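You operate a simulated robot arm through the tools that you are given. There is no shell and no other tool. Be economical: measure what you need, move in short steps, check, and stop when the job is done.

Carry out the task below with a simulated robot arm. There is one attempt and no reset: what you move stays moved.

TASK
Try cylinder 2 straight from the outlet that holds the black plug.
Fine: plug to the blue rail, yellow tube end from 2 A into that outlet; vent shut, air on till the rod is out, then air off and vented.

Only the result counts: the job must be done as asked and must still hold three seconds after the hand-in. Knocking over, shifting, dropping, spilling or breaking anything else fails it.

THE ROBOT
A 7-joint arm with a two-finger parallel gripper, fixed in place. Base frame: the origin is at the foot of the arm, x ahead of it, y to its left, z up. Lengths are in cm, angles in rad, forces in N, time in s.
With the tool pointing down near the work surface it reaches from about 52 to 96 cm from the base axis. Its first joint turns from -2.897 to 2.897 rad. Payload 3.91 kg.
Tool frame: the origin (TCP) lies between the finger pads and is the grasp point; the fingertips stand 3 cm ahead of it; z points along the fingers, y is the line along which they close. Largest opening 11 cm; finger width 2, thickness 1; the body of the gripper, 4.8 by 11.2 cm, starts 5.5 cm behind the TCP.
Orientation is told as [roll, pitch, yaw] about the base's x, y, z axes, in that order, counted from this pose: with the fingers straight down and closing along the base's y, the tool's x points along the base's -x, its y along +y and its z along -z.

THE INTERFACE
- The arm moves only by the tool drive_tool. Its argument "targets" is a list that holds one entry, the list of rows, each a list of 7 numbers: the shift along the tool's x, y, z in cm, then the turn, a rotation vector about the tool's x, y, z in rad, then the closure, from 0 (fully open) to 1 (shut). In form: [[[dx, dy, dz, rx, ry, rz, claw], ...]]. A call has 1 to 10 rows; each row shifts and turns the commanded pose from where the row before left it, along the tool's axes as they then stand. Rows are played at 5 a second. More than 5 cm and 0.15 rad between two rows, or a gripper value outside its range, and nothing of the call is played. A pose out of reach is approached as far as the arm can. The call stops where the force on the tool passes 70 N (or 10 N more than at its start, if that is more) or the arm is blocked; 0.2 s more then pass. Each finger travels about 7.2 cm/s and halts on what it meets, pressing with about 33 N; the grip force reading is that of the motor and also rises with nothing between the fingers. The clock runs only during rows and for 0.2 s after the last one: add rows that do not move to give the fingers time. The reply holds the time, the measured pose of the TCP, the force on the tool along the base axes, the opening and the grip force, in the units named above and with some noise, with the torque about the TCP (base axes, N m) and any sound that the robot's microphone picked up.
- Cameras (640 x 400 px; columns grow to the right, rows downward): "scene" is fixed at [22.57, 65.32, 162.97]; the picture's right is [-0.75, -0.67, 0.00], its down [-0.58, 0.65, -0.50] and it looks along [0.33, -0.37, -0.87] (base axes); focal length 252 px, centre (320, 200). "wrist" rides on the gripper at [7.3, 1.7, -10.3] in the tool frame; the picture's right is [-0.23, 0.97, 0.00], its down [-0.76, -0.18, -0.62] and it looks along [-0.61, -0.14, 0.78] (tool axes); focal length 222 px, centre (320, 200). There is no depth. A picture from a camera that has moved, and an enlarged one, comes with that camera's place and axes in the base frame and with its lens. The place of the scene camera against the robot may be out by one fixed shift of up to 1.2 cm in any direction.
- get_image(camera): a new picture of that camera. The clock stands still meanwhile.
- raise_lower(by): slides the trunk up (or, below 0, down) by that many cm; the arm rides with it, the base frame stays. It gives what a move gives, with no picture.
- enlarge(camera, box): a new picture of the part [left, top, right, bottom] of that camera's present view, enlarged. The clock stands still meanwhile.
- hand_in(): hands the job in; it is judged then, once.

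Work in short steps. Places have to be worked out from the pictures, the camera data and where the tool is seen: move nearer, look again, correct. Check each grasp and each placing, and mend what went wrong. You have 120 turns and 84 pictures in all, those below and enlarged ones among them. Open the gripper and draw the arm clear of the work before you hand the job in, unless the task says otherwise; then end with one line.

The tools are called after "Call:" as a command line: name --argument value ..., lists and objects as JSON in quotes. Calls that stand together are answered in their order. drive_tool: Moves the arm, as the interface text tells. Its arguments: {"type":"object","properties":{"targets":{"type":"array","items":{"type":"array","items":{"type":"array","items":{"type":"number"}}}}},"required":["targets"]} The other tools are called the same way: raise_lower (by) slides the trunk up or down; get_image (camera) takes a picture; enlarge (camera, box) takes an enlarged picture of a part of a camera's view; hand_in () hands the job in.

At the start:

```text
time: 0.0
ee_pos: [34.52, 29.42, 131.71]
ee_rot: [0.001, 0.004, -0.001]
wrist_force: [-1.3, -0.2, -0.3]
torque: [0.0, 0.01, 0.0]
finger_gap: 11.02
finger_force: 0.0
trunk travel left (down, up): [-63.9, 4.3]
```

scene: 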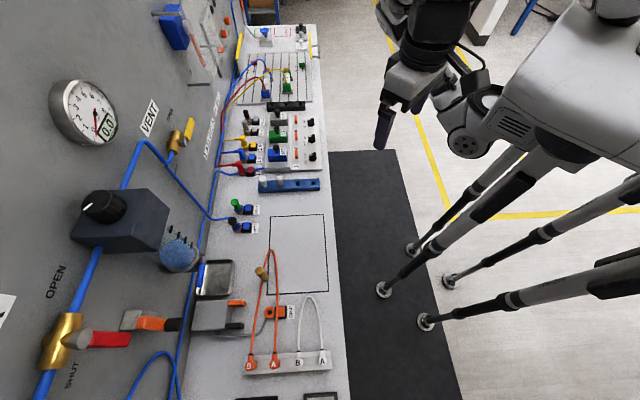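
wrist: 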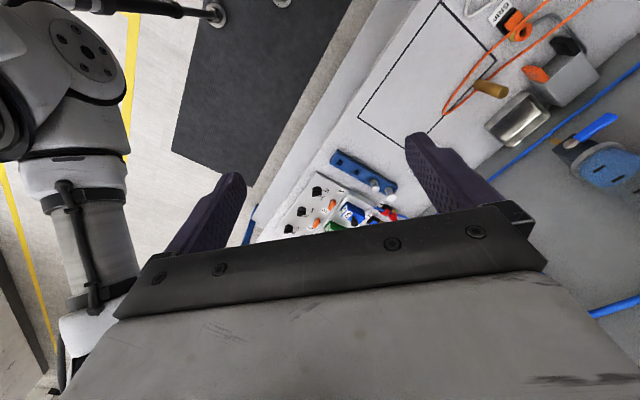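

The scene shows a bench with a pneumatic panel on the left; I'll enlarge the areas that matter before moving.

Call:
enlarge --camera "scene" --box '[210, 100, 340, 240]'

Call:
enlarge --camera "scene" --box '[190, 230, 350, 400]'

Call:
enlarge --camera "scene" --box '[0, 60, 220, 400]'

Call:
enlarge --camera "scene" --box '[140, 0, 340, 120]'

```text
2.86 times, centred on (275, 170) of scene
camera zoom: at [22.57, 65.32, 162.97], right [-0.75, -0.67, 0.0], down [-0.58, 0.65, -0.5], along [0.33, -0.37, -0.87], focal length 719 px, centre (449, 286)
```

zoom: 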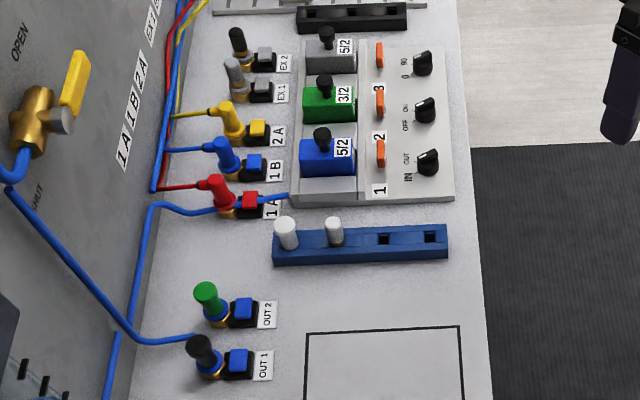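

```text
2.35 times, centred on (270, 315) of scene
camera zoom: at [22.57, 65.32, 162.97], right [-0.75, -0.67, 0.0], down [-0.58, 0.65, -0.5], along [0.33, -0.37, -0.87], focal length 592 px, centre (438, -71)
```

zoom: 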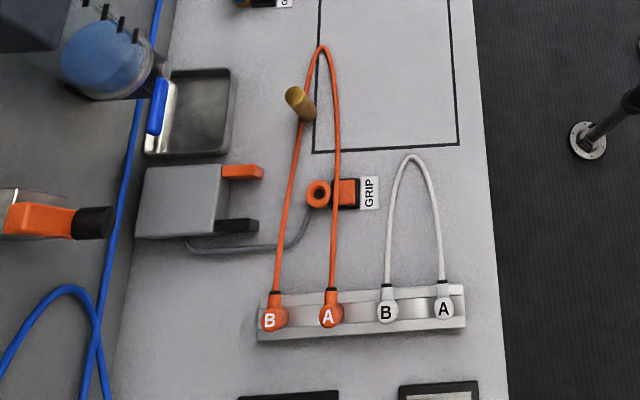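

```text
1.18 times, centred on (110, 230) of scene
camera zoom: at [22.57, 65.32, 162.97], right [-0.75, -0.67, 0.0], down [-0.58, 0.65, -0.5], along [0.33, -0.37, -0.87], focal length 296 px, centre (567, 165)
```

zoom: 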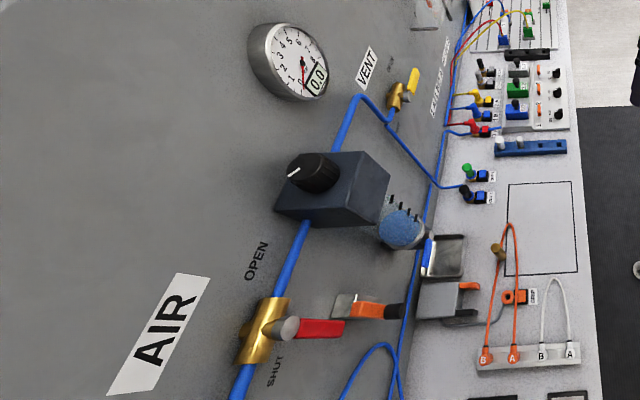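

```text
3.20 times, centred on (240, 60) of scene
camera zoom: at [22.57, 65.32, 162.97], right [-0.75, -0.67, 0.0], down [-0.58, 0.65, -0.5], along [0.33, -0.37, -0.87], focal length 805 px, centre (576, 648)
```

zoom: 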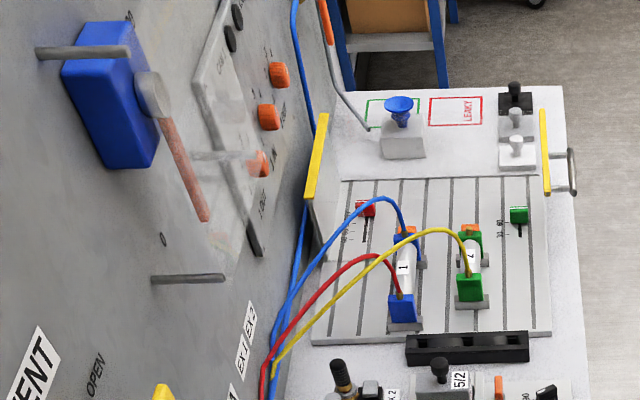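

Triangulating the two pictures puts the bench top at z≈86, with the bench running diagonally (along [0.71,-0.71]) and the panel behind it. I'll turn the tool 45° to face the panel and move in for a closer look.

Call:
drive_tool --targets '[[[0, 0, 0, 0, 0, -0.131, 0], [0, 0, 0, 0, 0, -0.131, 0], [0, 0, 0, 0, 0, -0.131, 0], [0, 0, 0, 0, 0, -0.131, 0], [0, 0, 0, 0, 0, -0.131, 0], [0, 0, 0, 0, 0, -0.13, 0], [-4, -3, 2, 0, 0, 0, 0], [-4, -3, 2, 0, 0, 0, 0], [-4, -3, 3, 0, 0, 0, 0], [-4, -2, 3, 0, 0, 0, 0]]]'

Call:
get_image --camera "wrist"

```text
refused: row 7 steps farther than a row can; nothing moved
```

```text
77 pictures are left
camera wrist: at [27.22, 31.2, 142.14], right [0.23, 0.97, 0.0], down [0.76, -0.18, 0.62], along [0.6, -0.14, -0.78], focal length 222 px, centre (320, 200)
```

wrist: 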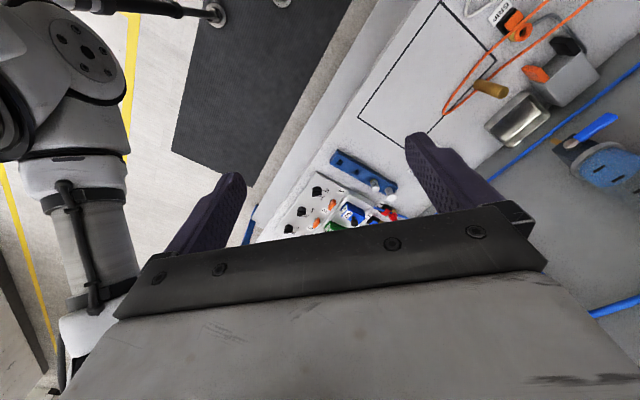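

Row norm must be under 5 cm; I'll use smaller shifts.

Call:
drive_tool --targets '[[[0, 0, 0, 0, 0, -0.131, 0], [0, 0, 0, 0, 0, -0.131, 0], [0, 0, 0, 0, 0, -0.131, 0], [0, 0, 0, 0, 0, -0.131, 0], [0, 0, 0, 0, 0, -0.131, 0], [0, 0, 0, 0, 0, -0.13, 0], [-4, -2.5, 0, 0, 0, 0, 0], [-4, -2.5, 0, 0, 0, 0, 0], [-4, -2.5, 0, 0, 0, 0, 0], [-4, -2.5, 0, 0, 0, 0, 0]]]'

Call:
get_image --camera "wrist"

```text
time: 2.2
ee_pos: [52.68, 33.63, 130.54]
ee_rot: [0.006, -0.004, 0.785]
wrist_force: [1.0, -0.4, -0.2]
torque: [0.0, 0.01, 0.0]
finger_gap: 11.01
finger_force: 0.0
out of reach, approached as far as the arm can: row 8, 9
trunk travel left (down, up): [-63.9, 4.3]
```

```text
76 pictures are left
camera wrist: at [46.48, 29.68, 140.89], right [-0.53, 0.85, 0.01], down [0.67, 0.41, 0.62], along [0.53, 0.34, -0.78], focal length 222 px, centre (320, 200)
```

wrist: 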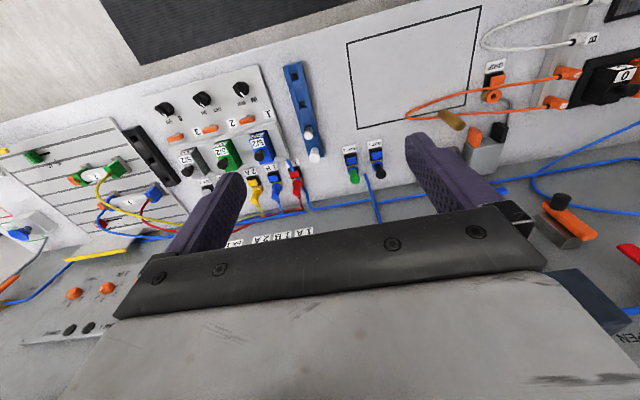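

The view is good, but part of the motion was out of reach since the arm is high. I'll lower the trunk 20 cm (TCP z≈110, still clear of everything) and look again.

Call:
raise_lower --by -20

Call:
get_image --camera "wrist"

```text
time: 4.4
ee_pos: [52.6, 33.51, 110.56]
ee_rot: [0.008, -0.004, 0.785]
wrist_force: [-0.5, 0.2, 0.4]
torque: [0.02, -0.03, -0.01]
finger_gap: 10.99
finger_force: 0.1
trunk travel left (down, up): [-43.9, 24.3]
```

```text
75 pictures are left
camera wrist: at [46.37, 29.65, 120.95], right [-0.53, 0.85, 0.01], down [0.67, 0.41, 0.62], along [0.53, 0.34, -0.78], focal length 222 px, centre (320, 200)
```

wrist: 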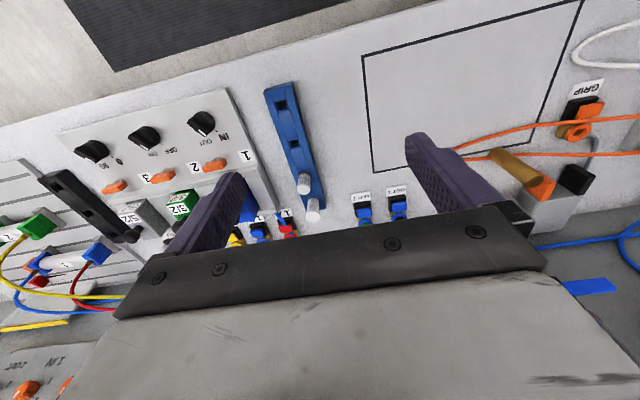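

Now I'll move forward over the outlets to see the fittings closely.

Call:
drive_tool --targets '[[[-4.5, 1, 0, 0, 0, 0, 0], [-4.5, 1, 0, 0, 0, 0, 0], [-4.5, 1, 0, 0, 0, 0, 0], [-3, 0, 0, 0, 0, 0, 0]]]'

Call:
get_image --camera "wrist"

```text
time: 5.4
ee_pos: [61.9, 47.12, 108.82]
ee_rot: [0.008, -0.01, 0.785]
wrist_force: [0.3, 1.4, 0.2]
torque: [0.03, 0.0, -0.01]
finger_gap: 10.96
finger_force: 0.1
out of reach, approached as far as the arm can: row 1, 2, 3, 4
trunk travel left (down, up): [-43.9, 24.3]
```

```text
74 pictures are left
camera wrist: at [55.55, 43.09, 119.1], right [-0.53, 0.85, 0.01], down [0.66, 0.41, 0.63], along [0.53, 0.34, -0.78], focal length 222 px, centre (320, 200)
```

wrist: 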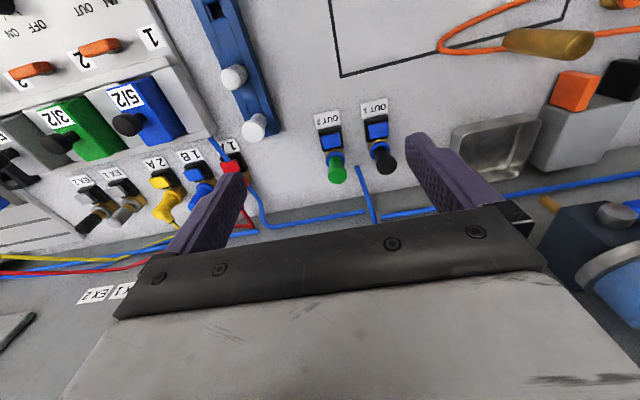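

Let me zoom on the OUT fittings and the 2A fitting to see how they release.

Call:
enlarge --camera "wrist" --box '[300, 90, 420, 200]'

Call:
enlarge --camera "wrist" --box '[60, 130, 260, 260]'

```text
3.64 times, centred on (360, 145) of wrist
camera zoom: at [55.55, 43.09, 119.1], right [-0.53, 0.85, 0.01], down [0.66, 0.41, 0.63], along [0.53, 0.34, -0.78], focal length 808 px, centre (174, 400)
```

zoom: 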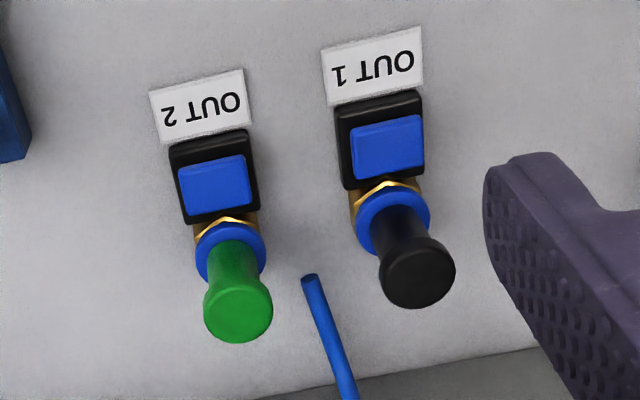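

```text
3.08 times, centred on (160, 195) of wrist
camera zoom: at [55.55, 43.09, 119.1], right [-0.53, 0.85, 0.01], down [0.66, 0.41, 0.63], along [0.53, 0.34, -0.78], focal length 684 px, centre (812, 215)
```

zoom: 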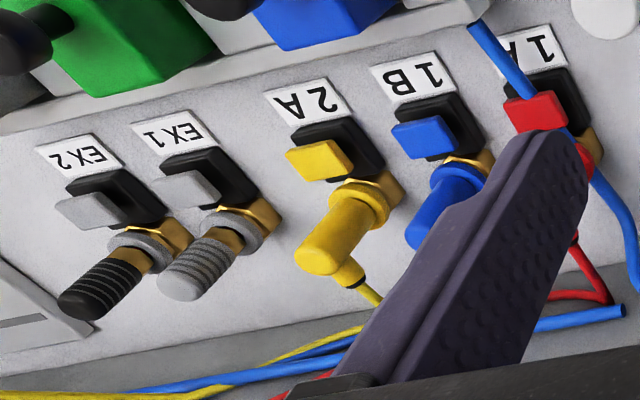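

Each socket is vertical, with a square cap (probably a release button) about 3 cm toward the robot from the plug. The arm is near its reach limit, so I'll raise the tool and lower the trunk to gain reach.

Call:
drive_tool --targets '[[[2, 0, -4, 0, 0, 0, 0], [2, 0, -4, 0, 0, 0, 0], [0, 0, -4, 0, 0, 0, 0]]]'

Call:
raise_lower --by -15

```text
time: 6.2
ee_pos: [58.87, 43.76, 109.37]
ee_rot: [0.007, -0.003, 0.786]
wrist_force: [0.2, 0.0, 0.0]
torque: [-0.06, 0.01, 0.0]
finger_gap: 10.98
finger_force: 0.0
out of reach, approached as far as the arm can: row 1, 2, 3
trunk travel left (down, up): [-43.9, 24.3]
```

```text
time: 7.9
ee_pos: [58.94, 43.82, 94.33]
ee_rot: [0.007, -0.004, 0.785]
wrist_force: [-0.4, 0.4, 1.1]
torque: [0.01, 0.02, 0.01]
finger_gap: 11.01
finger_force: 0.1
trunk travel left (down, up): [-28.9, 39.3]
```

The earlier limit was on reach (upward and outward). Now I'll raise the tool, which should be inside the envelope.

Call:
drive_tool --targets '[[[0, 0, -4, 0, 0, 0, 0], [0, 0, -4, 0, 0, 0, 0], [0, 0, -4, 0, 0, 0, 0]]]'

```text
time: 8.7
ee_pos: [58.97, 43.76, 94.37]
ee_rot: [0.009, -0.005, 0.786]
wrist_force: [0.1, -0.7, 0.7]
torque: [0.02, -0.02, 0.01]
finger_gap: 11.01
finger_force: 0.2
out of reach, approached as far as the arm can: row 1, 2, 3
trunk travel left (down, up): [-28.9, 39.3]
```

Upward is the limit: the tool can't go above about 35 cm higher for this trunk position, so a higher trunk with the arm reaching down is better. I'll raise the trunk again.

Call:
raise_lower --by 25

Call:
drive_tool --targets '[[[0, 0, 3, 0, 0, 0, 0], [0, 0, 4, 0, 0, 0, 0], [-3, 2, 3, 0, 0, 0, 0]]]'

Call:
get_image --camera "wrist"

```text
time: 11.3
ee_pos: [58.98, 43.7, 119.46]
ee_rot: [0.01, -0.003, 0.785]
wrist_force: [0.1, 0.9, 0.4]
torque: [0.01, -0.01, 0.0]
finger_gap: 10.99
finger_force: 0.1
trunk travel left (down, up): [-53.9, 14.3]
```

```text
time: 12.1
ee_pos: [59.73, 47.28, 109.21]
ee_rot: [0.011, -0.004, 0.785]
wrist_force: [0.3, 0.2, 0.0]
torque: [0.01, 0.02, -0.04]
finger_gap: 11.01
finger_force: 0.0
trunk travel left (down, up): [-53.9, 14.3]
```

```text
71 pictures are left
camera wrist: at [53.46, 43.3, 119.63], right [-0.53, 0.85, 0.01], down [0.67, 0.41, 0.63], along [0.53, 0.34, -0.78], focal length 222 px, centre (320, 200)
```

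wrist: 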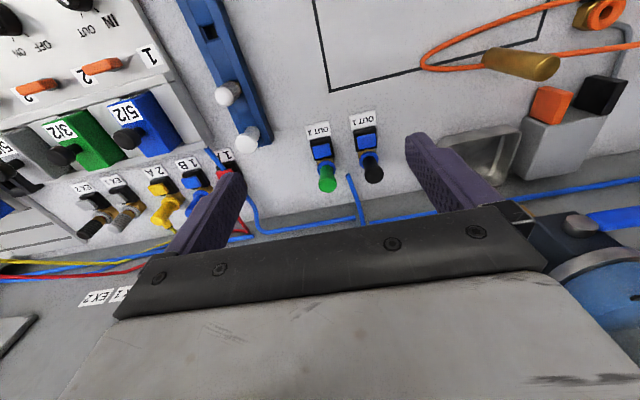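

Now I'll tilt the tool 0.6 rad up toward the panel to view the vent and air valves.

Call:
drive_tool --targets '[[[0, 0, 0, 0, -0.15, 0, 0], [2, 0, 0, 0, -0.15, 0, 0], [2, 0, 0, 0, -0.15, 0, 0], [2, 0, 0, 0, -0.15, 0, 0]]]'

Call:
get_image --camera "wrist"

```text
time: 13.1
ee_pos: [55.48, 43.27, 107.48]
ee_rot: [0.013, -0.608, 0.78]
wrist_force: [-0.7, -0.1, 0.5]
torque: [-0.01, 0.0, -0.01]
finger_gap: 11.02
finger_force: 0.0
trunk travel left (down, up): [-53.9, 14.3]
```

```text
70 pictures are left
camera wrist: at [45.91, 36.12, 111.94], right [-0.56, 0.82, 0.14], down [0.32, 0.06, 0.94], along [0.77, 0.57, -0.3], focal length 222 px, centre (320, 200)
```

wrist: 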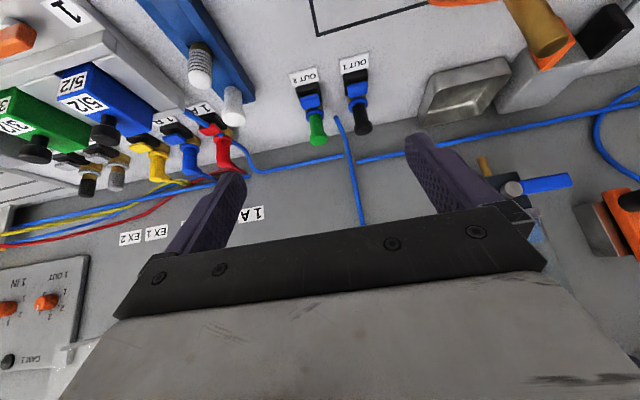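

The gripper hides the valves here; the scene camera sees them, so I'll zoom in on those.

Call:
enlarge --camera "scene" --box '[150, 90, 230, 170]'

Call:
enlarge --camera "scene" --box '[30, 250, 150, 400]'

Call:
enlarge --camera "scene" --box '[40, 70, 170, 270]'

```text
5.00 times, centred on (190, 130) of scene
camera zoom: at [22.57, 65.32, 162.97], right [-0.75, -0.67, 0.0], down [-0.58, 0.65, -0.5], along [0.33, -0.37, -0.87], focal length 1258 px, centre (970, 550)
```

zoom: 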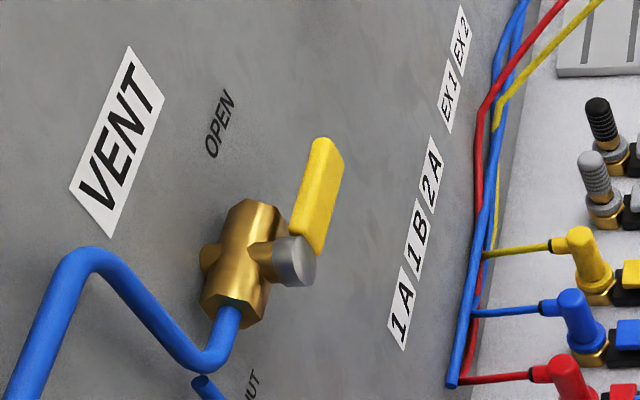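

```text
2.67 times, centred on (90, 325) of scene
camera zoom: at [22.57, 65.32, 162.97], right [-0.75, -0.67, 0.0], down [-0.58, 0.65, -0.5], along [0.33, -0.37, -0.87], focal length 671 px, centre (933, -133)
```

zoom: 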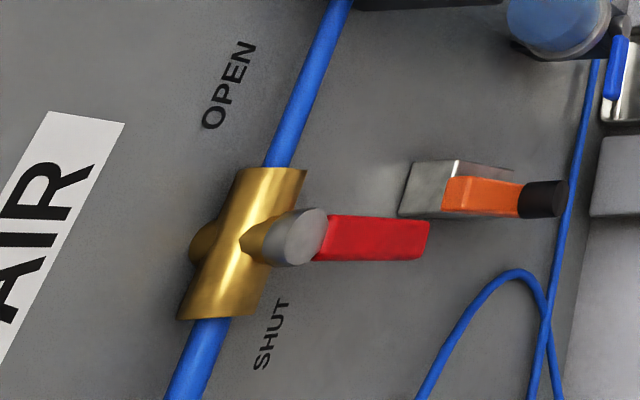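

```text
2.00 times, centred on (105, 170) of scene
camera zoom: at [22.57, 65.32, 162.97], right [-0.75, -0.67, 0.0], down [-0.58, 0.65, -0.5], along [0.33, -0.37, -0.87], focal length 503 px, centre (750, 260)
```

zoom: 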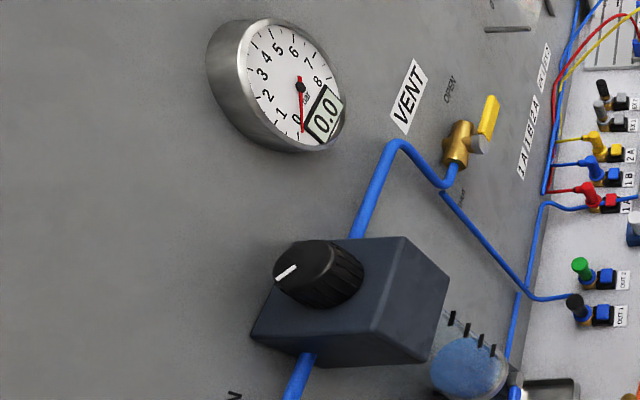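

Vent handle lies along the pipe (open) and air handle points down across the pipe (shut), matching the gauge at 0. Now I'll return to tool-down and approach above the OUT 1 fitting for a close look.

Call:
drive_tool --targets '[[[0, 0, 0, 0, 0.15, 0, 0], [0, 0, 0, 0, 0.15, 0, 0], [0, 0, 0, 0, 0.15, 0, 0], [0, 0, 0, 0, 0.15, 0, 0.5], [-4, 2, 1, 0, 0, 0, 0.6], [-4, 2, 1, 0, 0, 0, 0.6], [-3.2, 1.4, 2, 0, 0, 0, 0.6], [0, 0, 2, 0, 0, 0, 0.6]]]'

Call:
get_image --camera "wrist"

```text
time: 14.9
ee_pos: [59.6, 55.21, 101.65]
ee_rot: [0.009, -0.005, 0.788]
wrist_force: [0.1, 0.1, -0.3]
torque: [0.03, 0.0, 0.0]
finger_gap: 4.4
finger_force: 0.1
trunk travel left (down, up): [-53.9, 14.3]
```

```text
66 pictures are left
camera wrist: at [53.23, 51.24, 111.99], right [-0.53, 0.85, 0.01], down [0.67, 0.41, 0.63], along [0.53, 0.34, -0.78], focal length 222 px, centre (320, 200)
```

wrist: 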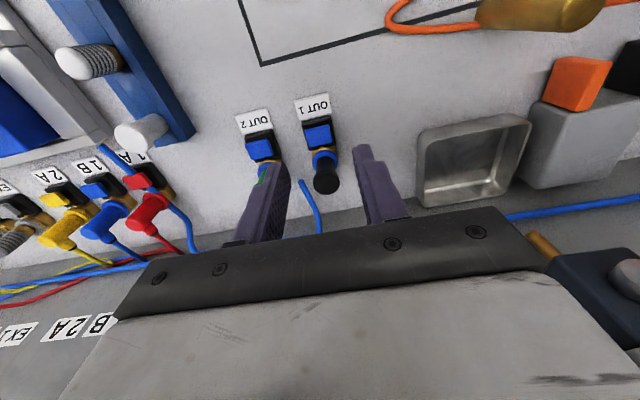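

From two wrist views: plug head top ≈ (63.2, 58.3, 93.9), button ≈ (61.0, 56.1, 90). I'll turn the gripper so it closes across button–plug line, letting the near finger press the button while gripping the plug.

Call:
drive_tool --targets '[[[0, 0, 0, 0, 0, 0.15, 0.6], [0, 0, 0, 0, 0, 0.15, 0.6], [0, 0, 0, 0, 0, 0.15, 0.6], [0, 0, 0, 0, 0, 0.15, 0.6], [0, 0, 0, 0, 0, 0.15, 0.6], [0, 0, 0, 0, 0, 0.15, 0.6], [0, 0, 0, 0, 0, 0.15, 0.6], [0, 0, 0, 0, 0, 0.15, 0.6], [0, 0, 0, 0, 0, 0.15, 0.6], [0, 0, 0, 0, 0, 0.15, 0.6]]]'

Call:
drive_tool --targets '[[[0, 0, 0, 0, 0, 0.071, 0.55], [-0.4, 2.4, 0, 0, 0, 0, 0.55], [0, 2.3, 0, 0, 0, 0, 0.55]]]'

Call:
get_image --camera "wrist"

```text
time: 17.1
ee_pos: [59.7, 55.25, 101.54]
ee_rot: [0.007, 0.008, -0.716]
wrist_force: [-0.1, 0.2, 0.0]
torque: [-0.01, 0.0, -0.07]
finger_gap: 4.41
finger_force: 0.0
trunk travel left (down, up): [-53.9, 14.3]
```

```text
time: 17.9
ee_pos: [62.85, 57.79, 101.87]
ee_rot: [0.003, 0.008, -0.783]
wrist_force: [0.2, -0.1, -0.1]
torque: [-0.01, -0.02, 0.01]
finger_gap: 4.96
finger_force: 0.1
out of reach, approached as far as the arm can: row 3
trunk travel left (down, up): [-53.9, 14.3]
```

```text
65 pictures are left
camera wrist: at [58.95, 64.02, 112.23], right [0.85, 0.53, 0.0], down [0.42, -0.67, 0.62], along [0.33, -0.52, -0.79], focal length 222 px, centre (320, 200)
```

wrist: 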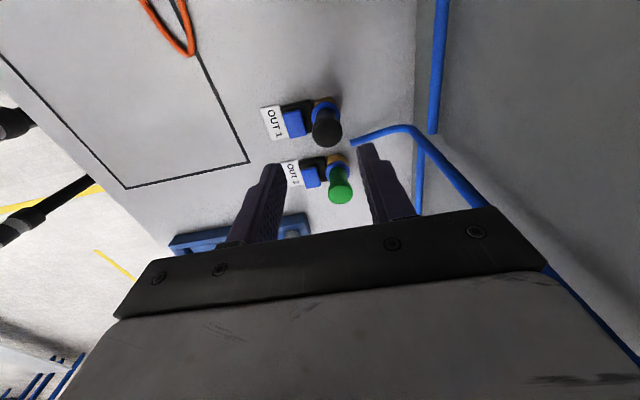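

Out of reach again; I'll raise the trunk another 10 cm and then descend over the OUT 1 plug.

Call:
raise_lower --by 10

Call:
drive_tool --targets '[[[0, 0, 4, 0, 0, 0, 0.55], [0, 0, 4, 0, 0, 0, 0.55], [0, 0, 4, 0, 0, 0, 0.55]]]'

Call:
get_image --camera "wrist"

```text
time: 19.2
ee_pos: [62.84, 57.76, 111.56]
ee_rot: [0.004, 0.009, -0.784]
wrist_force: [-0.2, -0.6, -0.5]
torque: [-0.01, 0.0, 0.03]
finger_gap: 4.96
finger_force: 0.0
trunk travel left (down, up): [-63.9, 4.3]
```

```text
time: 20.0
ee_pos: [62.87, 57.9, 99.63]
ee_rot: [0.006, 0.009, -0.786]
wrist_force: [-0.2, -0.2, 0.5]
torque: [0.02, 0.02, 0.01]
finger_gap: 4.98
finger_force: 0.1
trunk travel left (down, up): [-63.9, 4.3]
```

```text
64 pictures are left
camera wrist: at [58.95, 64.17, 110.11], right [0.85, 0.53, 0.0], down [0.41, -0.67, 0.61], along [0.33, -0.52, -0.79], focal length 222 px, centre (320, 200)
```

wrist: 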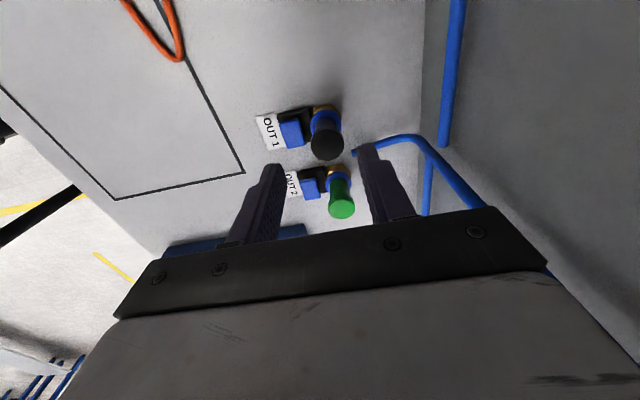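

Views agree: plug axis ≈ (63.25, 58.4), button (61.0, 56.2, 90). I'll center on it and descend until the near fingertip is just above the button.

Call:
drive_tool --targets '[[[0, 0.6, 2, 0, 0, 0, 0.55], [0, 0, 2, 0, 0, 0, 0.55], [0, 0, 1.8, 0, 0, 0, 0.55]]]'

Call:
enlarge --camera "wrist" --box '[200, 80, 440, 230]'

```text
time: 20.8
ee_pos: [63.3, 58.37, 93.83]
ee_rot: [0.004, 0.008, -0.783]
wrist_force: [0.5, 0.4, 0.0]
torque: [0.02, 0.0, -0.02]
finger_gap: 4.94
finger_force: 0.0
trunk travel left (down, up): [-63.9, 4.3]
```

```text
2.67 times, centred on (320, 155) of wrist
camera zoom: at [59.34, 64.66, 104.26], right [0.85, 0.53, 0.0], down [0.42, -0.67, 0.62], along [0.33, -0.52, -0.79], focal length 592 px, centre (320, 320)
```

zoom: 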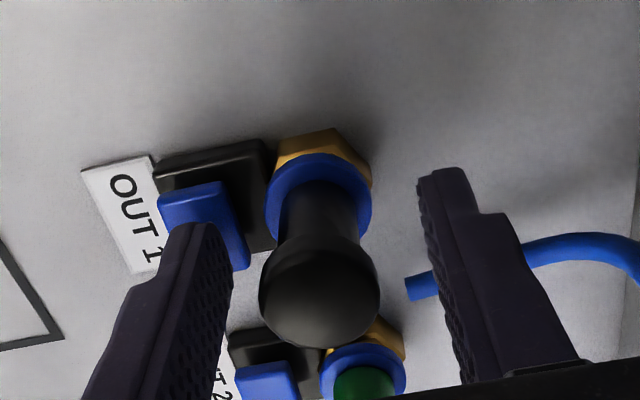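

Alignment is good: near fingertip over the button, plug centered. I'll step down in small increments watching force.

Call:
drive_tool --targets '[[[0, 0, 0.5, 0, 0, 0, 0.55], [0, 0, 0.5, 0, 0, 0, 0.55], [0, 0, 0.3, 0, 0, 0, 0.55]]]'

Call:
enlarge --camera "wrist" --box '[200, 80, 440, 230]'

```text
time: 21.6
ee_pos: [63.25, 58.48, 92.83]
ee_rot: [0.009, 0.009, -0.787]
wrist_force: [2.3, -1.4, 8.0]
torque: [-0.24, 0.08, 0.09]
finger_gap: 4.95
finger_force: 0.1
trunk travel left (down, up): [-63.9, 4.3]
heard: click
```

```text
2.67 times, centred on (320, 155) of wrist
camera zoom: at [59.31, 64.66, 103.19], right [0.85, 0.53, 0.01], down [0.41, -0.67, 0.61], along [0.33, -0.52, -0.79], focal length 592 px, centre (320, 320)
```

zoom: 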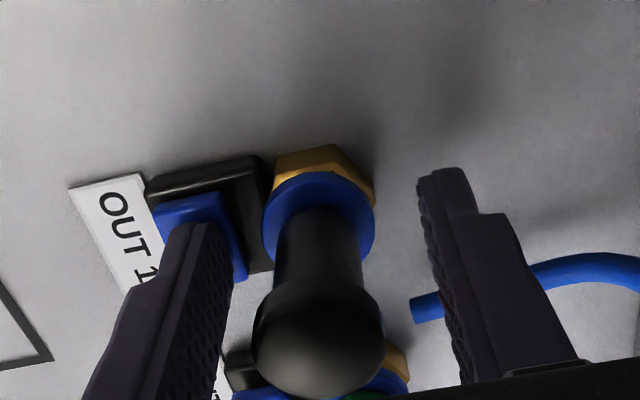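

A click: the button was pressed (8 N). Now I'll close on the plug while holding the button down.

Call:
drive_tool --targets '[[[0, 0, 0.1, 0, 0, 0, 0.65], [0, 0, 0, 0, 0, 0, 0.8], [0, 0, 0, 0, 0, 0, 1], [0, 0, 0, 0, 0, 0, 1]]]'

Call:
enlarge --camera "wrist" --box '[200, 80, 440, 230]'

```text
time: 22.6
ee_pos: [63.23, 58.48, 92.49]
ee_rot: [0.007, 0.011, -0.784]
wrist_force: [-4.7, -1.2, 8.7]
torque: [-0.03, 0.36, -0.16]
finger_gap: 2.86
finger_force: 44.6
trunk travel left (down, up): [-63.9, 4.3]
```

```text
2.67 times, centred on (320, 155) of wrist
camera zoom: at [59.19, 64.69, 103.05], right [0.85, 0.53, 0.0], down [0.42, -0.67, 0.61], along [0.33, -0.52, -0.79], focal length 592 px, centre (320, 320)
```

zoom: 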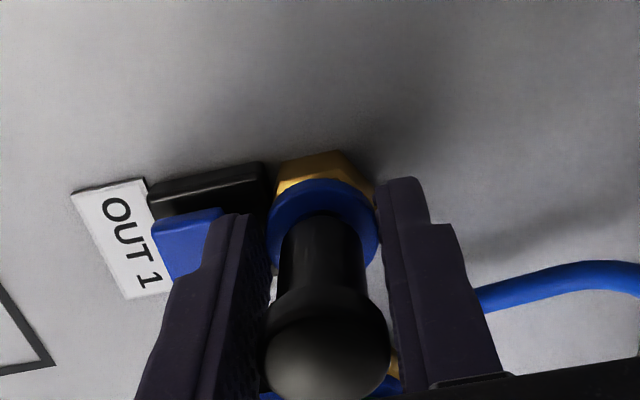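

The plug head is held (gap 2.86). I'll lift slowly and see whether it comes out.

Call:
drive_tool --targets '[[[0, 0, -0.5, 0, 0, 0, 1], [0, 0, -0.5, 0, 0, 0, 1], [0, 0, -0.5, 0, 0, 0, 1]]]'

Call:
enlarge --camera "wrist" --box '[200, 80, 440, 230]'

```text
time: 23.6
ee_pos: [63.2, 58.44, 92.62]
ee_rot: [-0.011, 0.01, -0.781]
wrist_force: [8.6, 17.0, -25.0]
torque: [1.83, -1.55, -0.65]
finger_gap: 2.88
finger_force: 44.9
trunk travel left (down, up): [-63.9, 4.3]
stopped in row 3: the force on the tool passed its limit at 71 N (the readings are from after the stop); the commanded pose is now the measured one
```

```text
2.67 times, centred on (320, 155) of wrist
camera zoom: at [59.31, 64.85, 103.01], right [0.85, 0.53, -0.01], down [0.42, -0.66, 0.62], along [0.32, -0.53, -0.79], focal length 592 px, centre (320, 320)
```

zoom: 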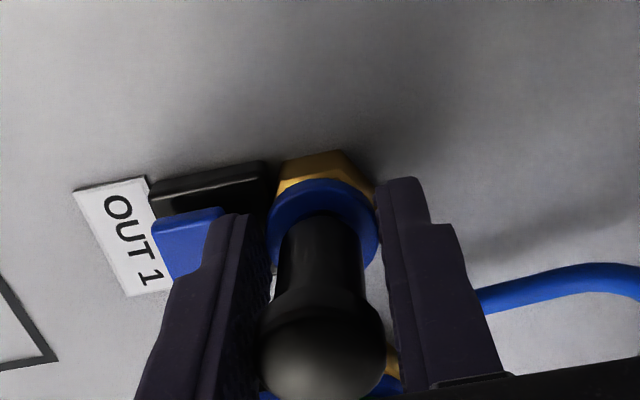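

The plug stayed locked, so the button was likely not held down while pulling. I'll open, back off upward, and inspect whether the button stays pressed.

Call:
drive_tool --targets '[[[0, 0, 0, 0, 0, 0, 0.8], [0, 0, 0, 0, 0, 0, 0.55], [0, 0, 0, 0, 0, 0, 0.5], [0, 0, -2, 0, 0, 0, 0.5], [0, 0, -4, 0, 0, 0, 0.5]]]'

Call:
enlarge --camera "wrist" --box '[200, 80, 440, 230]'

```text
time: 24.8
ee_pos: [63.25, 58.37, 98.96]
ee_rot: [-0.013, 0.009, -0.779]
wrist_force: [0.8, -0.3, 0.1]
torque: [0.01, 0.03, -0.01]
finger_gap: 5.5
finger_force: 0.0
trunk travel left (down, up): [-63.9, 4.3]
```

```text
2.67 times, centred on (320, 155) of wrist
camera zoom: at [59.23, 64.75, 109.34], right [0.85, 0.53, -0.01], down [0.43, -0.66, 0.62], along [0.32, -0.53, -0.79], focal length 592 px, centre (320, 320)
```

zoom: 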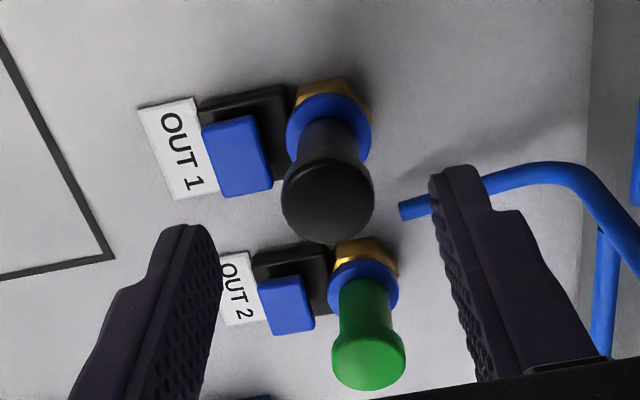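

The button springs back, and the fingertips were probably clamping the collar (2.9 cm, wider than the head) instead of the plug. I'll press again to hear the click, then grip slightly higher so only the plug head is held, and pull.

Call:
drive_tool --targets '[[[0, 0, 4, 0.012, 0, 0, 0.55], [0, 0, 1.4, 0, 0, 0, 0.55], [0, 0, 0.5, 0, 0, 0, 0.55], [0, 0, 0.3, 0, 0, 0, 0.55]]]'

Call:
drive_tool --targets '[[[0, 0, -0.5, 0, 0, 0, 0.7], [0, 0, 0, 0, 0, 0, 0.9], [0, 0, 0, 0, 0, 0, 1], [0, 0, -0.4, 0, 0, 0, 1], [0, 0, -0.4, 0, 0, 0, 1], [0, 0, -0.4, 0, 0, 0, 1]]]'

Call:
enlarge --camera "wrist" --box '[200, 80, 440, 230]'

```text
time: 25.8
ee_pos: [63.04, 58.32, 93.01]
ee_rot: [-0.022, 0.009, -0.78]
wrist_force: [-0.7, 0.8, 3.0]
torque: [-0.03, 0.03, -0.02]
finger_gap: 4.98
finger_force: 0.5
trunk travel left (down, up): [-63.9, 4.3]
heard: click
```

```text
time: 27.2
ee_pos: [63.1, 58.37, 94.58]
ee_rot: [-0.026, 0.011, -0.778]
wrist_force: [0.4, 0.1, -2.0]
torque: [-0.03, -0.01, 0.0]
finger_gap: 1.85
finger_force: 32.8
trunk travel left (down, up): [-63.9, 4.3]
```

```text
2.67 times, centred on (320, 155) of wrist
camera zoom: at [59.28, 64.8, 104.91], right [0.85, 0.53, -0.03], down [0.43, -0.65, 0.62], along [0.31, -0.54, -0.78], focal length 592 px, centre (320, 320)
```

zoom: 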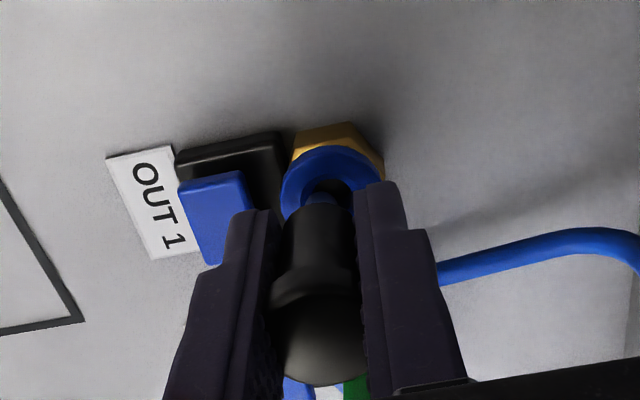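

The plug is out and held (gap 1.85). I'll lift it and carry it toward the blue rail's free outer hole, estimated at (57.6, 29.4, 87.5).

Call:
drive_tool --targets '[[[0, 0, -4, 0, 0, 0, 1], [0, 0, -4, 0.02, 0, 0, 1], [0, -4, 0, 0, 0, 0, 1], [-2, -4, 0, 0, 0, 0, 1], [-3, -3.5, 0, 0, 0, 0, 1], [-3, -3.5, 0, 0, 0, 0, 1], [-3, -3.5, 0, 0, 0, 0, 1], [-3, -3.5, 0, 0, 0, 0, 1]]]'

Call:
get_image --camera "wrist"

```text
time: 29.0
ee_pos: [57.57, 32.88, 103.44]
ee_rot: [-0.042, 0.008, -0.779]
wrist_force: [0.7, -0.4, 0.0]
torque: [0.03, -0.01, -0.02]
finger_gap: 1.83
finger_force: 33.0
trunk travel left (down, up): [-63.9, 4.3]
```

```text
57 pictures are left
camera wrist: at [53.91, 39.5, 113.92], right [0.85, 0.53, -0.04], down [0.44, -0.65, 0.62], along [0.3, -0.55, -0.78], focal length 222 px, centre (320, 200)
```

wrist: 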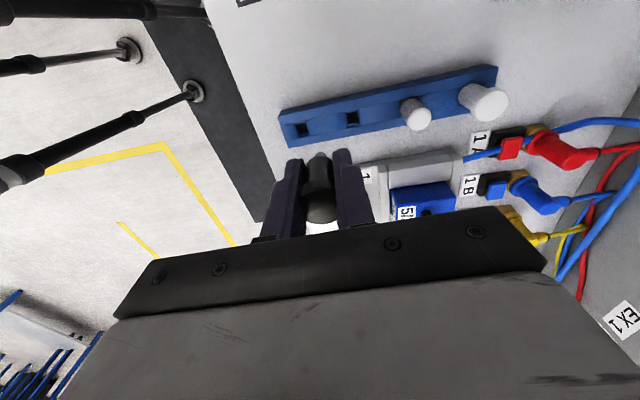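

The two free holes are visible. I'll move over the outer hole, correct the small roll, and lower to just above the rail.

Call:
drive_tool --targets '[[[-2.1, -3.2, 0, -0.042, 0, 0, 1], [0, 0, 3, 0, 0, 0, 1], [0, 0, 3, 0, 0, 0, 1]]]'

Call:
enlarge --camera "wrist" --box '[200, 80, 440, 230]'

```text
time: 29.8
ee_pos: [56.98, 29.13, 97.63]
ee_rot: [0.0, 0.008, -0.779]
wrist_force: [-0.3, 0.1, -0.4]
torque: [-0.03, -0.03, 0.0]
finger_gap: 1.81
finger_force: 33.2
trunk travel left (down, up): [-63.9, 4.3]
```

```text
2.67 times, centred on (320, 155) of wrist
camera zoom: at [53.04, 35.43, 108.04], right [0.85, 0.53, 0.0], down [0.42, -0.67, 0.62], along [0.33, -0.52, -0.79], focal length 592 px, centre (320, 320)
```

zoom: 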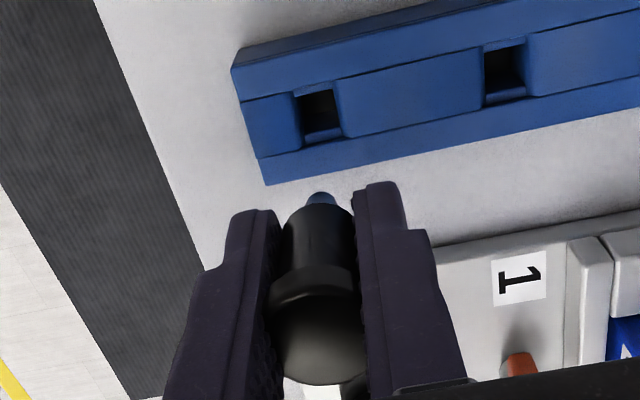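

Combining rays, the hole mouth is at ≈ (56.4, 30.2, 89.8); the peg tip is at z≈92.8 under the TCP. I'll shift accordingly and check.

Call:
drive_tool --targets '[[[1.2, 0.3, 1, 0, 0, 0, 1], [0, 0, 0.8, 0, 0, 0, 1]]]'

Call:
enlarge --camera "wrist" --box '[240, 90, 400, 190]'

```text
time: 30.4
ee_pos: [56.2, 30.15, 95.73]
ee_rot: [-0.001, 0.009, -0.781]
wrist_force: [0.4, 0.8, -0.7]
torque: [0.02, 0.0, -0.02]
finger_gap: 1.82
finger_force: 32.7
trunk travel left (down, up): [-63.9, 4.3]
```

```text
4.00 times, centred on (320, 140) of wrist
camera zoom: at [52.31, 36.44, 106.2], right [0.85, 0.53, 0.0], down [0.42, -0.67, 0.62], along [0.33, -0.52, -0.79], focal length 888 px, centre (320, 440)
```

zoom: 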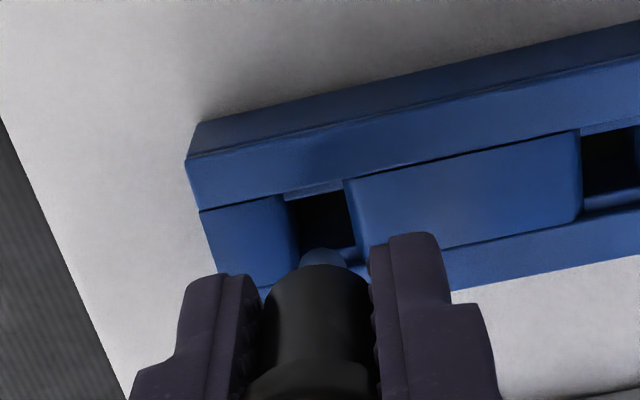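

Peg tip and hole agree within 0.2 cm. I'll lower gently.

Call:
drive_tool --targets '[[[-0.15, 0, 0.7, 0, 0, 0, 1], [0, 0, 0.7, 0, 0, 0, 1], [0, 0, 0.7, 0, 0, 0, 1]]]'

Call:
enlarge --camera "wrist" --box '[240, 90, 400, 190]'

```text
time: 31.2
ee_pos: [56.36, 30.11, 93.73]
ee_rot: [-0.002, 0.01, -0.778]
wrist_force: [-1.6, 1.3, -0.3]
torque: [0.04, 0.06, -0.01]
finger_gap: 1.81
finger_force: 33.1
trunk travel left (down, up): [-63.9, 4.3]
```

```text
4.00 times, centred on (320, 140) of wrist
camera zoom: at [52.36, 36.43, 104.12], right [0.85, 0.53, 0.0], down [0.42, -0.67, 0.62], along [0.33, -0.52, -0.79], focal length 888 px, centre (320, 440)
```

zoom: 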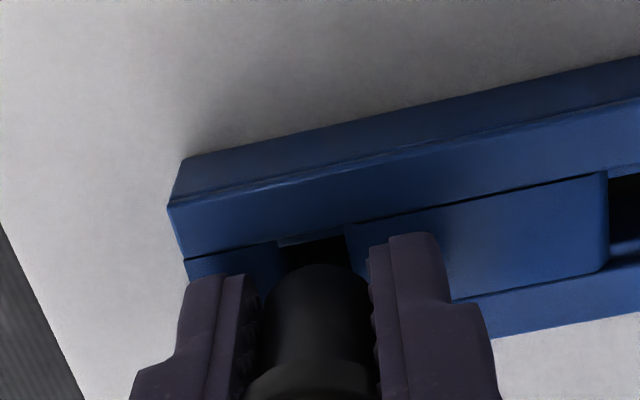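

The peg is entering the hole. Continue down until contact.

Call:
drive_tool --targets '[[[0, 0, 0.5, 0, 0, 0, 1], [0, 0, 0.5, 0, 0, 0, 1], [0, 0, 0.5, 0, 0, 0, 1]]]'

Call:
enlarge --camera "wrist" --box '[240, 90, 400, 190]'

```text
time: 32.1
ee_pos: [56.28, 30.11, 93.2]
ee_rot: [0.014, 0.006, -0.78]
wrist_force: [-13.3, -13.9, 41.0]
torque: [-1.12, 0.54, -0.27]
finger_gap: 1.85
finger_force: 33.0
trunk travel left (down, up): [-63.9, 4.3]
stopped in row 3: the force on the tool passed its limit at 72 N (the readings are from after the stop); the commanded pose is now the measured one
```

```text
4.00 times, centred on (320, 140) of wrist
camera zoom: at [52.2, 36.3, 103.67], right [0.85, 0.53, 0.01], down [0.41, -0.67, 0.61], along [0.34, -0.52, -0.79], focal length 888 px, centre (320, 440)
```

zoom: 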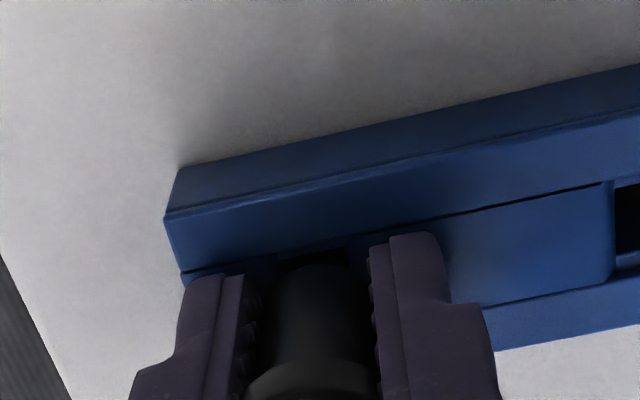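

Contact at 72 N: either the shoulder has seated or the fingertips touch the rail. I'll relax, open slightly and look.

Call:
drive_tool --targets '[[[0, 0, -0.2, 0, 0, 0, 1], [0, 0, 0, 0, 0, 0, 0.8], [0, 0, 0, 0, 0, 0, 0.65], [0, 0, -1, 0, 0, 0, 0.65], [0, 0, -1, 0, 0, 0, 0.65]]]'

Call:
enlarge --camera "wrist" --box '[200, 80, 440, 230]'

```text
time: 33.3
ee_pos: [56.53, 30.18, 94.92]
ee_rot: [0.009, 0.007, -0.781]
wrist_force: [0.6, 0.7, 0.0]
torque: [-0.02, 0.02, 0.0]
finger_gap: 3.84
finger_force: 0.1
trunk travel left (down, up): [-63.9, 4.3]
```

```text
2.67 times, centred on (320, 155) of wrist
camera zoom: at [52.51, 36.48, 105.3], right [0.85, 0.53, 0.01], down [0.42, -0.67, 0.62], along [0.33, -0.52, -0.79], focal length 592 px, centre (320, 320)
```

zoom: 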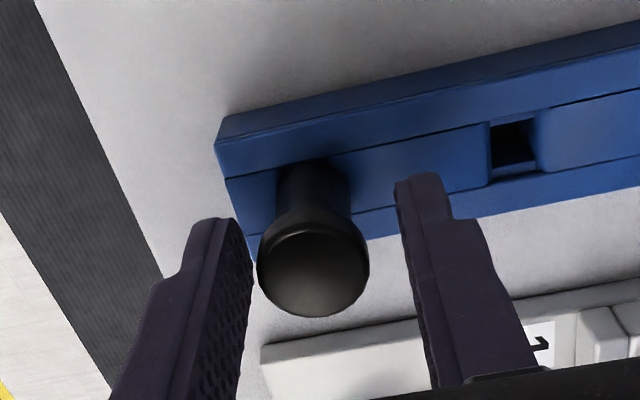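

The plug stands in the rail. I'll raise and look to check that it's upright and seated.

Call:
drive_tool --targets '[[[0, 0, -4, 0, 0, 0, 0.6], [0, 0, -4, 0, 0, 0, 1], [0, 0, 0, 0, 0, 0, 1]]]'

Call:
enlarge --camera "wrist" --box '[240, 80, 480, 230]'

Call:
enlarge --camera "scene" --box '[210, 100, 340, 240]'

```text
time: 34.1
ee_pos: [56.65, 30.14, 102.89]
ee_rot: [0.009, 0.007, -0.779]
wrist_force: [-0.3, -0.1, -0.3]
torque: [-0.04, -0.03, -0.02]
finger_gap: 0.01
finger_force: 33.0
trunk travel left (down, up): [-63.9, 4.3]
```

```text
2.67 times, centred on (360, 155) of wrist
camera zoom: at [52.52, 36.31, 113.44], right [0.85, 0.53, 0.01], down [0.42, -0.67, 0.62], along [0.33, -0.52, -0.79], focal length 592 px, centre (213, 320)
```

zoom: 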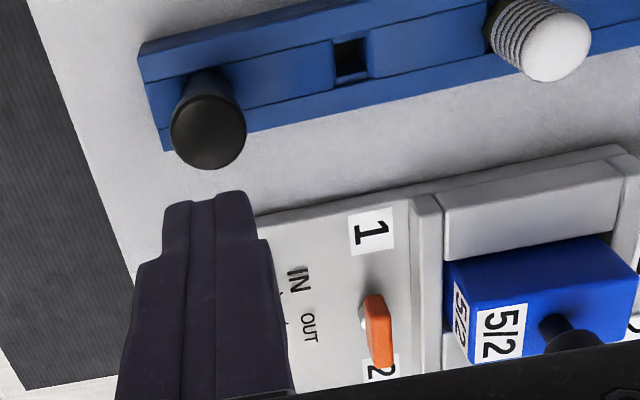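

```text
2.86 times, centred on (275, 170) of scene
camera zoom: at [22.57, 65.32, 162.97], right [-0.75, -0.67, 0.0], down [-0.58, 0.65, -0.5], along [0.33, -0.37, -0.87], focal length 719 px, centre (449, 286)
```

zoom: 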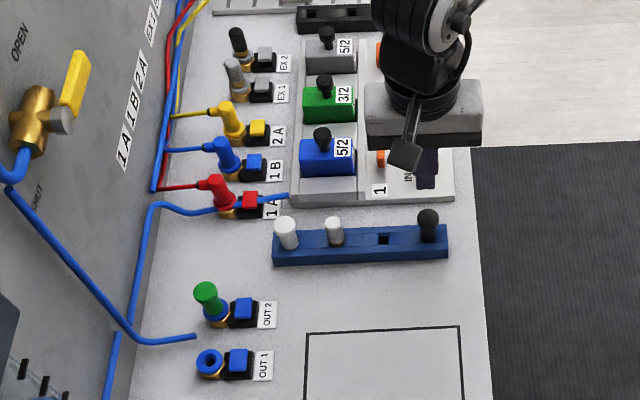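

The plug is well seated in the rail. Next I'll turn the gripper back (closing along the bench) and raise the trunk a little for the far reach to 2A.

Call:
drive_tool --targets '[[[0, 0, -1, 0, 0, -0.15, 0.8], [0, 0, -1, 0, 0, -0.15, 0.8], [0, 0, 0, 0, 0, -0.15, 0.8], [0, 0, 0, 0, 0, -0.15, 0.8], [0, 0, 0, 0, 0, -0.15, 0.8], [0, 0, 0, 0, 0, -0.15, 0.8], [0, 0, 0, 0, 0, -0.15, 0.8], [0, 0, 0, 0, 0, -0.15, 0.8], [0, 0, 0, 0, 0, -0.15, 0.8], [0, 0, 0, 0, 0, -0.15, 0.8]]]'

Call:
raise_lower --by 4

Call:
drive_tool --targets '[[[0, 0, 0, 0, 0, -0.066, 0.6], [0, -4.5, 0, 0, 0, 0, 0.6], [0, -4.5, 0, 0, 0, 0, 0.6], [-2, -4, 0, 0, 0, 0, 0.6], [-3, -3, 0, 0, 0, 0, 0.6], [-4, 0, 0, 0, 0, 0, 0.6], [-4, 0, 0, 0, 0, 0, 0.6]]]'

Call:
get_image --camera "wrist"

```text
time: 36.3
ee_pos: [56.58, 30.11, 104.93]
ee_rot: [0.01, -0.01, 0.721]
wrist_force: [-0.4, -0.3, 0.0]
torque: [0.02, 0.01, 0.0]
finger_gap: 2.19
finger_force: 0.1
trunk travel left (down, up): [-63.9, 4.3]
```

```text
time: 37.1
ee_pos: [56.5, 30.03, 109.03]
ee_rot: [0.009, -0.01, 0.717]
wrist_force: [0.4, 0.6, 0.3]
torque: [-0.02, -0.03, 0.02]
finger_gap: 2.19
finger_force: 0.1
trunk travel left (down, up): [-67.9, 0.3]
```

```text
time: 38.7
ee_pos: [77.11, 28.11, 108.82]
ee_rot: [0.008, -0.011, 0.783]
wrist_force: [-0.9, 0.3, -0.7]
torque: [0.03, -0.02, 0.03]
finger_gap: 4.4
finger_force: 0.1
trunk travel left (down, up): [-67.9, 0.3]
```

```text
49 pictures are left
camera wrist: at [70.69, 24.06, 119.21], right [-0.53, 0.85, 0.01], down [0.66, 0.41, 0.63], along [0.53, 0.34, -0.78], focal length 222 px, centre (320, 200)
```

wrist: 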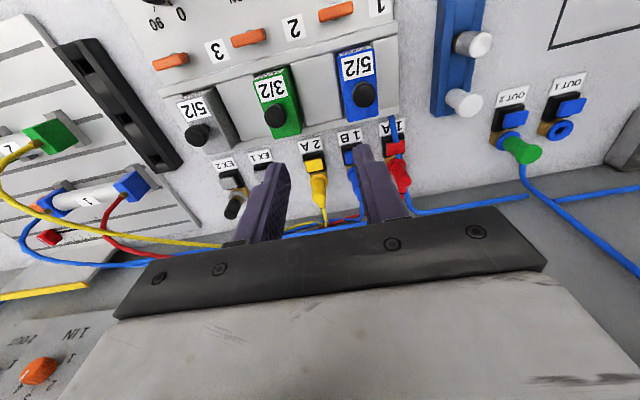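

2A button ≈ (85.3, 32.4), plug axis ≈ (87.5, 34.6). I'll move closer above it.

Call:
drive_tool --targets '[[[-3.5, -1.4, 1, 0, 0, 0, 0.6], [-3.5, -1.3, 3, 0, 0, 0, 0.6], [0, 0, 3, 0, 0, 0, 0.6]]]'

Call:
enlarge --camera "wrist" --box '[200, 80, 440, 230]'

```text
time: 39.5
ee_pos: [83.95, 31.21, 101.92]
ee_rot: [0.007, -0.011, 0.786]
wrist_force: [0.5, -0.2, -0.7]
torque: [-0.02, -0.01, -0.01]
finger_gap: 4.4
finger_force: 0.0
trunk travel left (down, up): [-67.9, 0.3]
```

```text
2.67 times, centred on (320, 155) of wrist
camera zoom: at [77.56, 27.16, 112.14], right [-0.53, 0.85, 0.01], down [0.66, 0.4, 0.63], along [0.53, 0.34, -0.78], focal length 592 px, centre (320, 320)
```

zoom: 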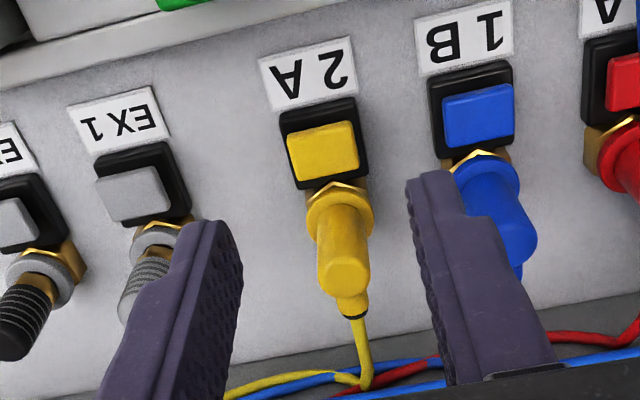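

Button (85.3, 32.4, ~90), plug axis (87.5, 34.7), top z≈94, tube leaving toward the panel. I'll close the fingers and descend onto the button.

Call:
drive_tool --targets '[[[-1.8, -0.1, 0, 0, 0, 0, 1], [0, 0, 3, 0, 0, 0, 1], [0, 0, 3, 0, 0, 0, 1], [0, 0, 1.8, 0, 0, 0, 1]]]'

Call:
enlarge --camera "wrist" --box '[200, 80, 440, 230]'

```text
time: 40.5
ee_pos: [83.81, 31.21, 94.03]
ee_rot: [0.009, -0.01, 0.783]
wrist_force: [0.0, 0.1, 0.3]
torque: [0.0, -0.01, -0.01]
finger_gap: 0.0
finger_force: 32.6
out of reach, approached as far as the arm can: row 1
trunk travel left (down, up): [-67.9, 0.3]
```

```text
2.67 times, centred on (320, 155) of wrist
camera zoom: at [77.54, 27.13, 104.34], right [-0.53, 0.85, 0.01], down [0.66, 0.4, 0.63], along [0.53, 0.34, -0.78], focal length 592 px, centre (320, 320)
```

zoom: 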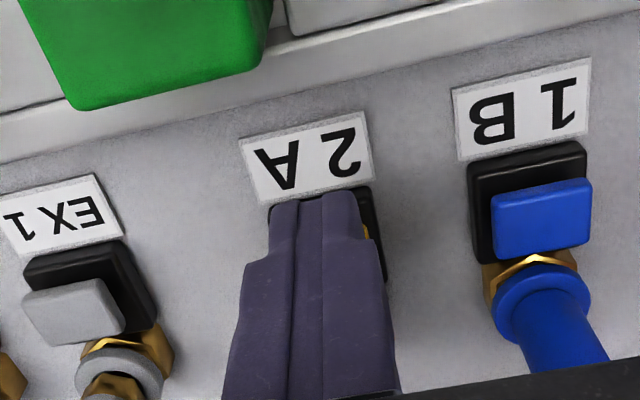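

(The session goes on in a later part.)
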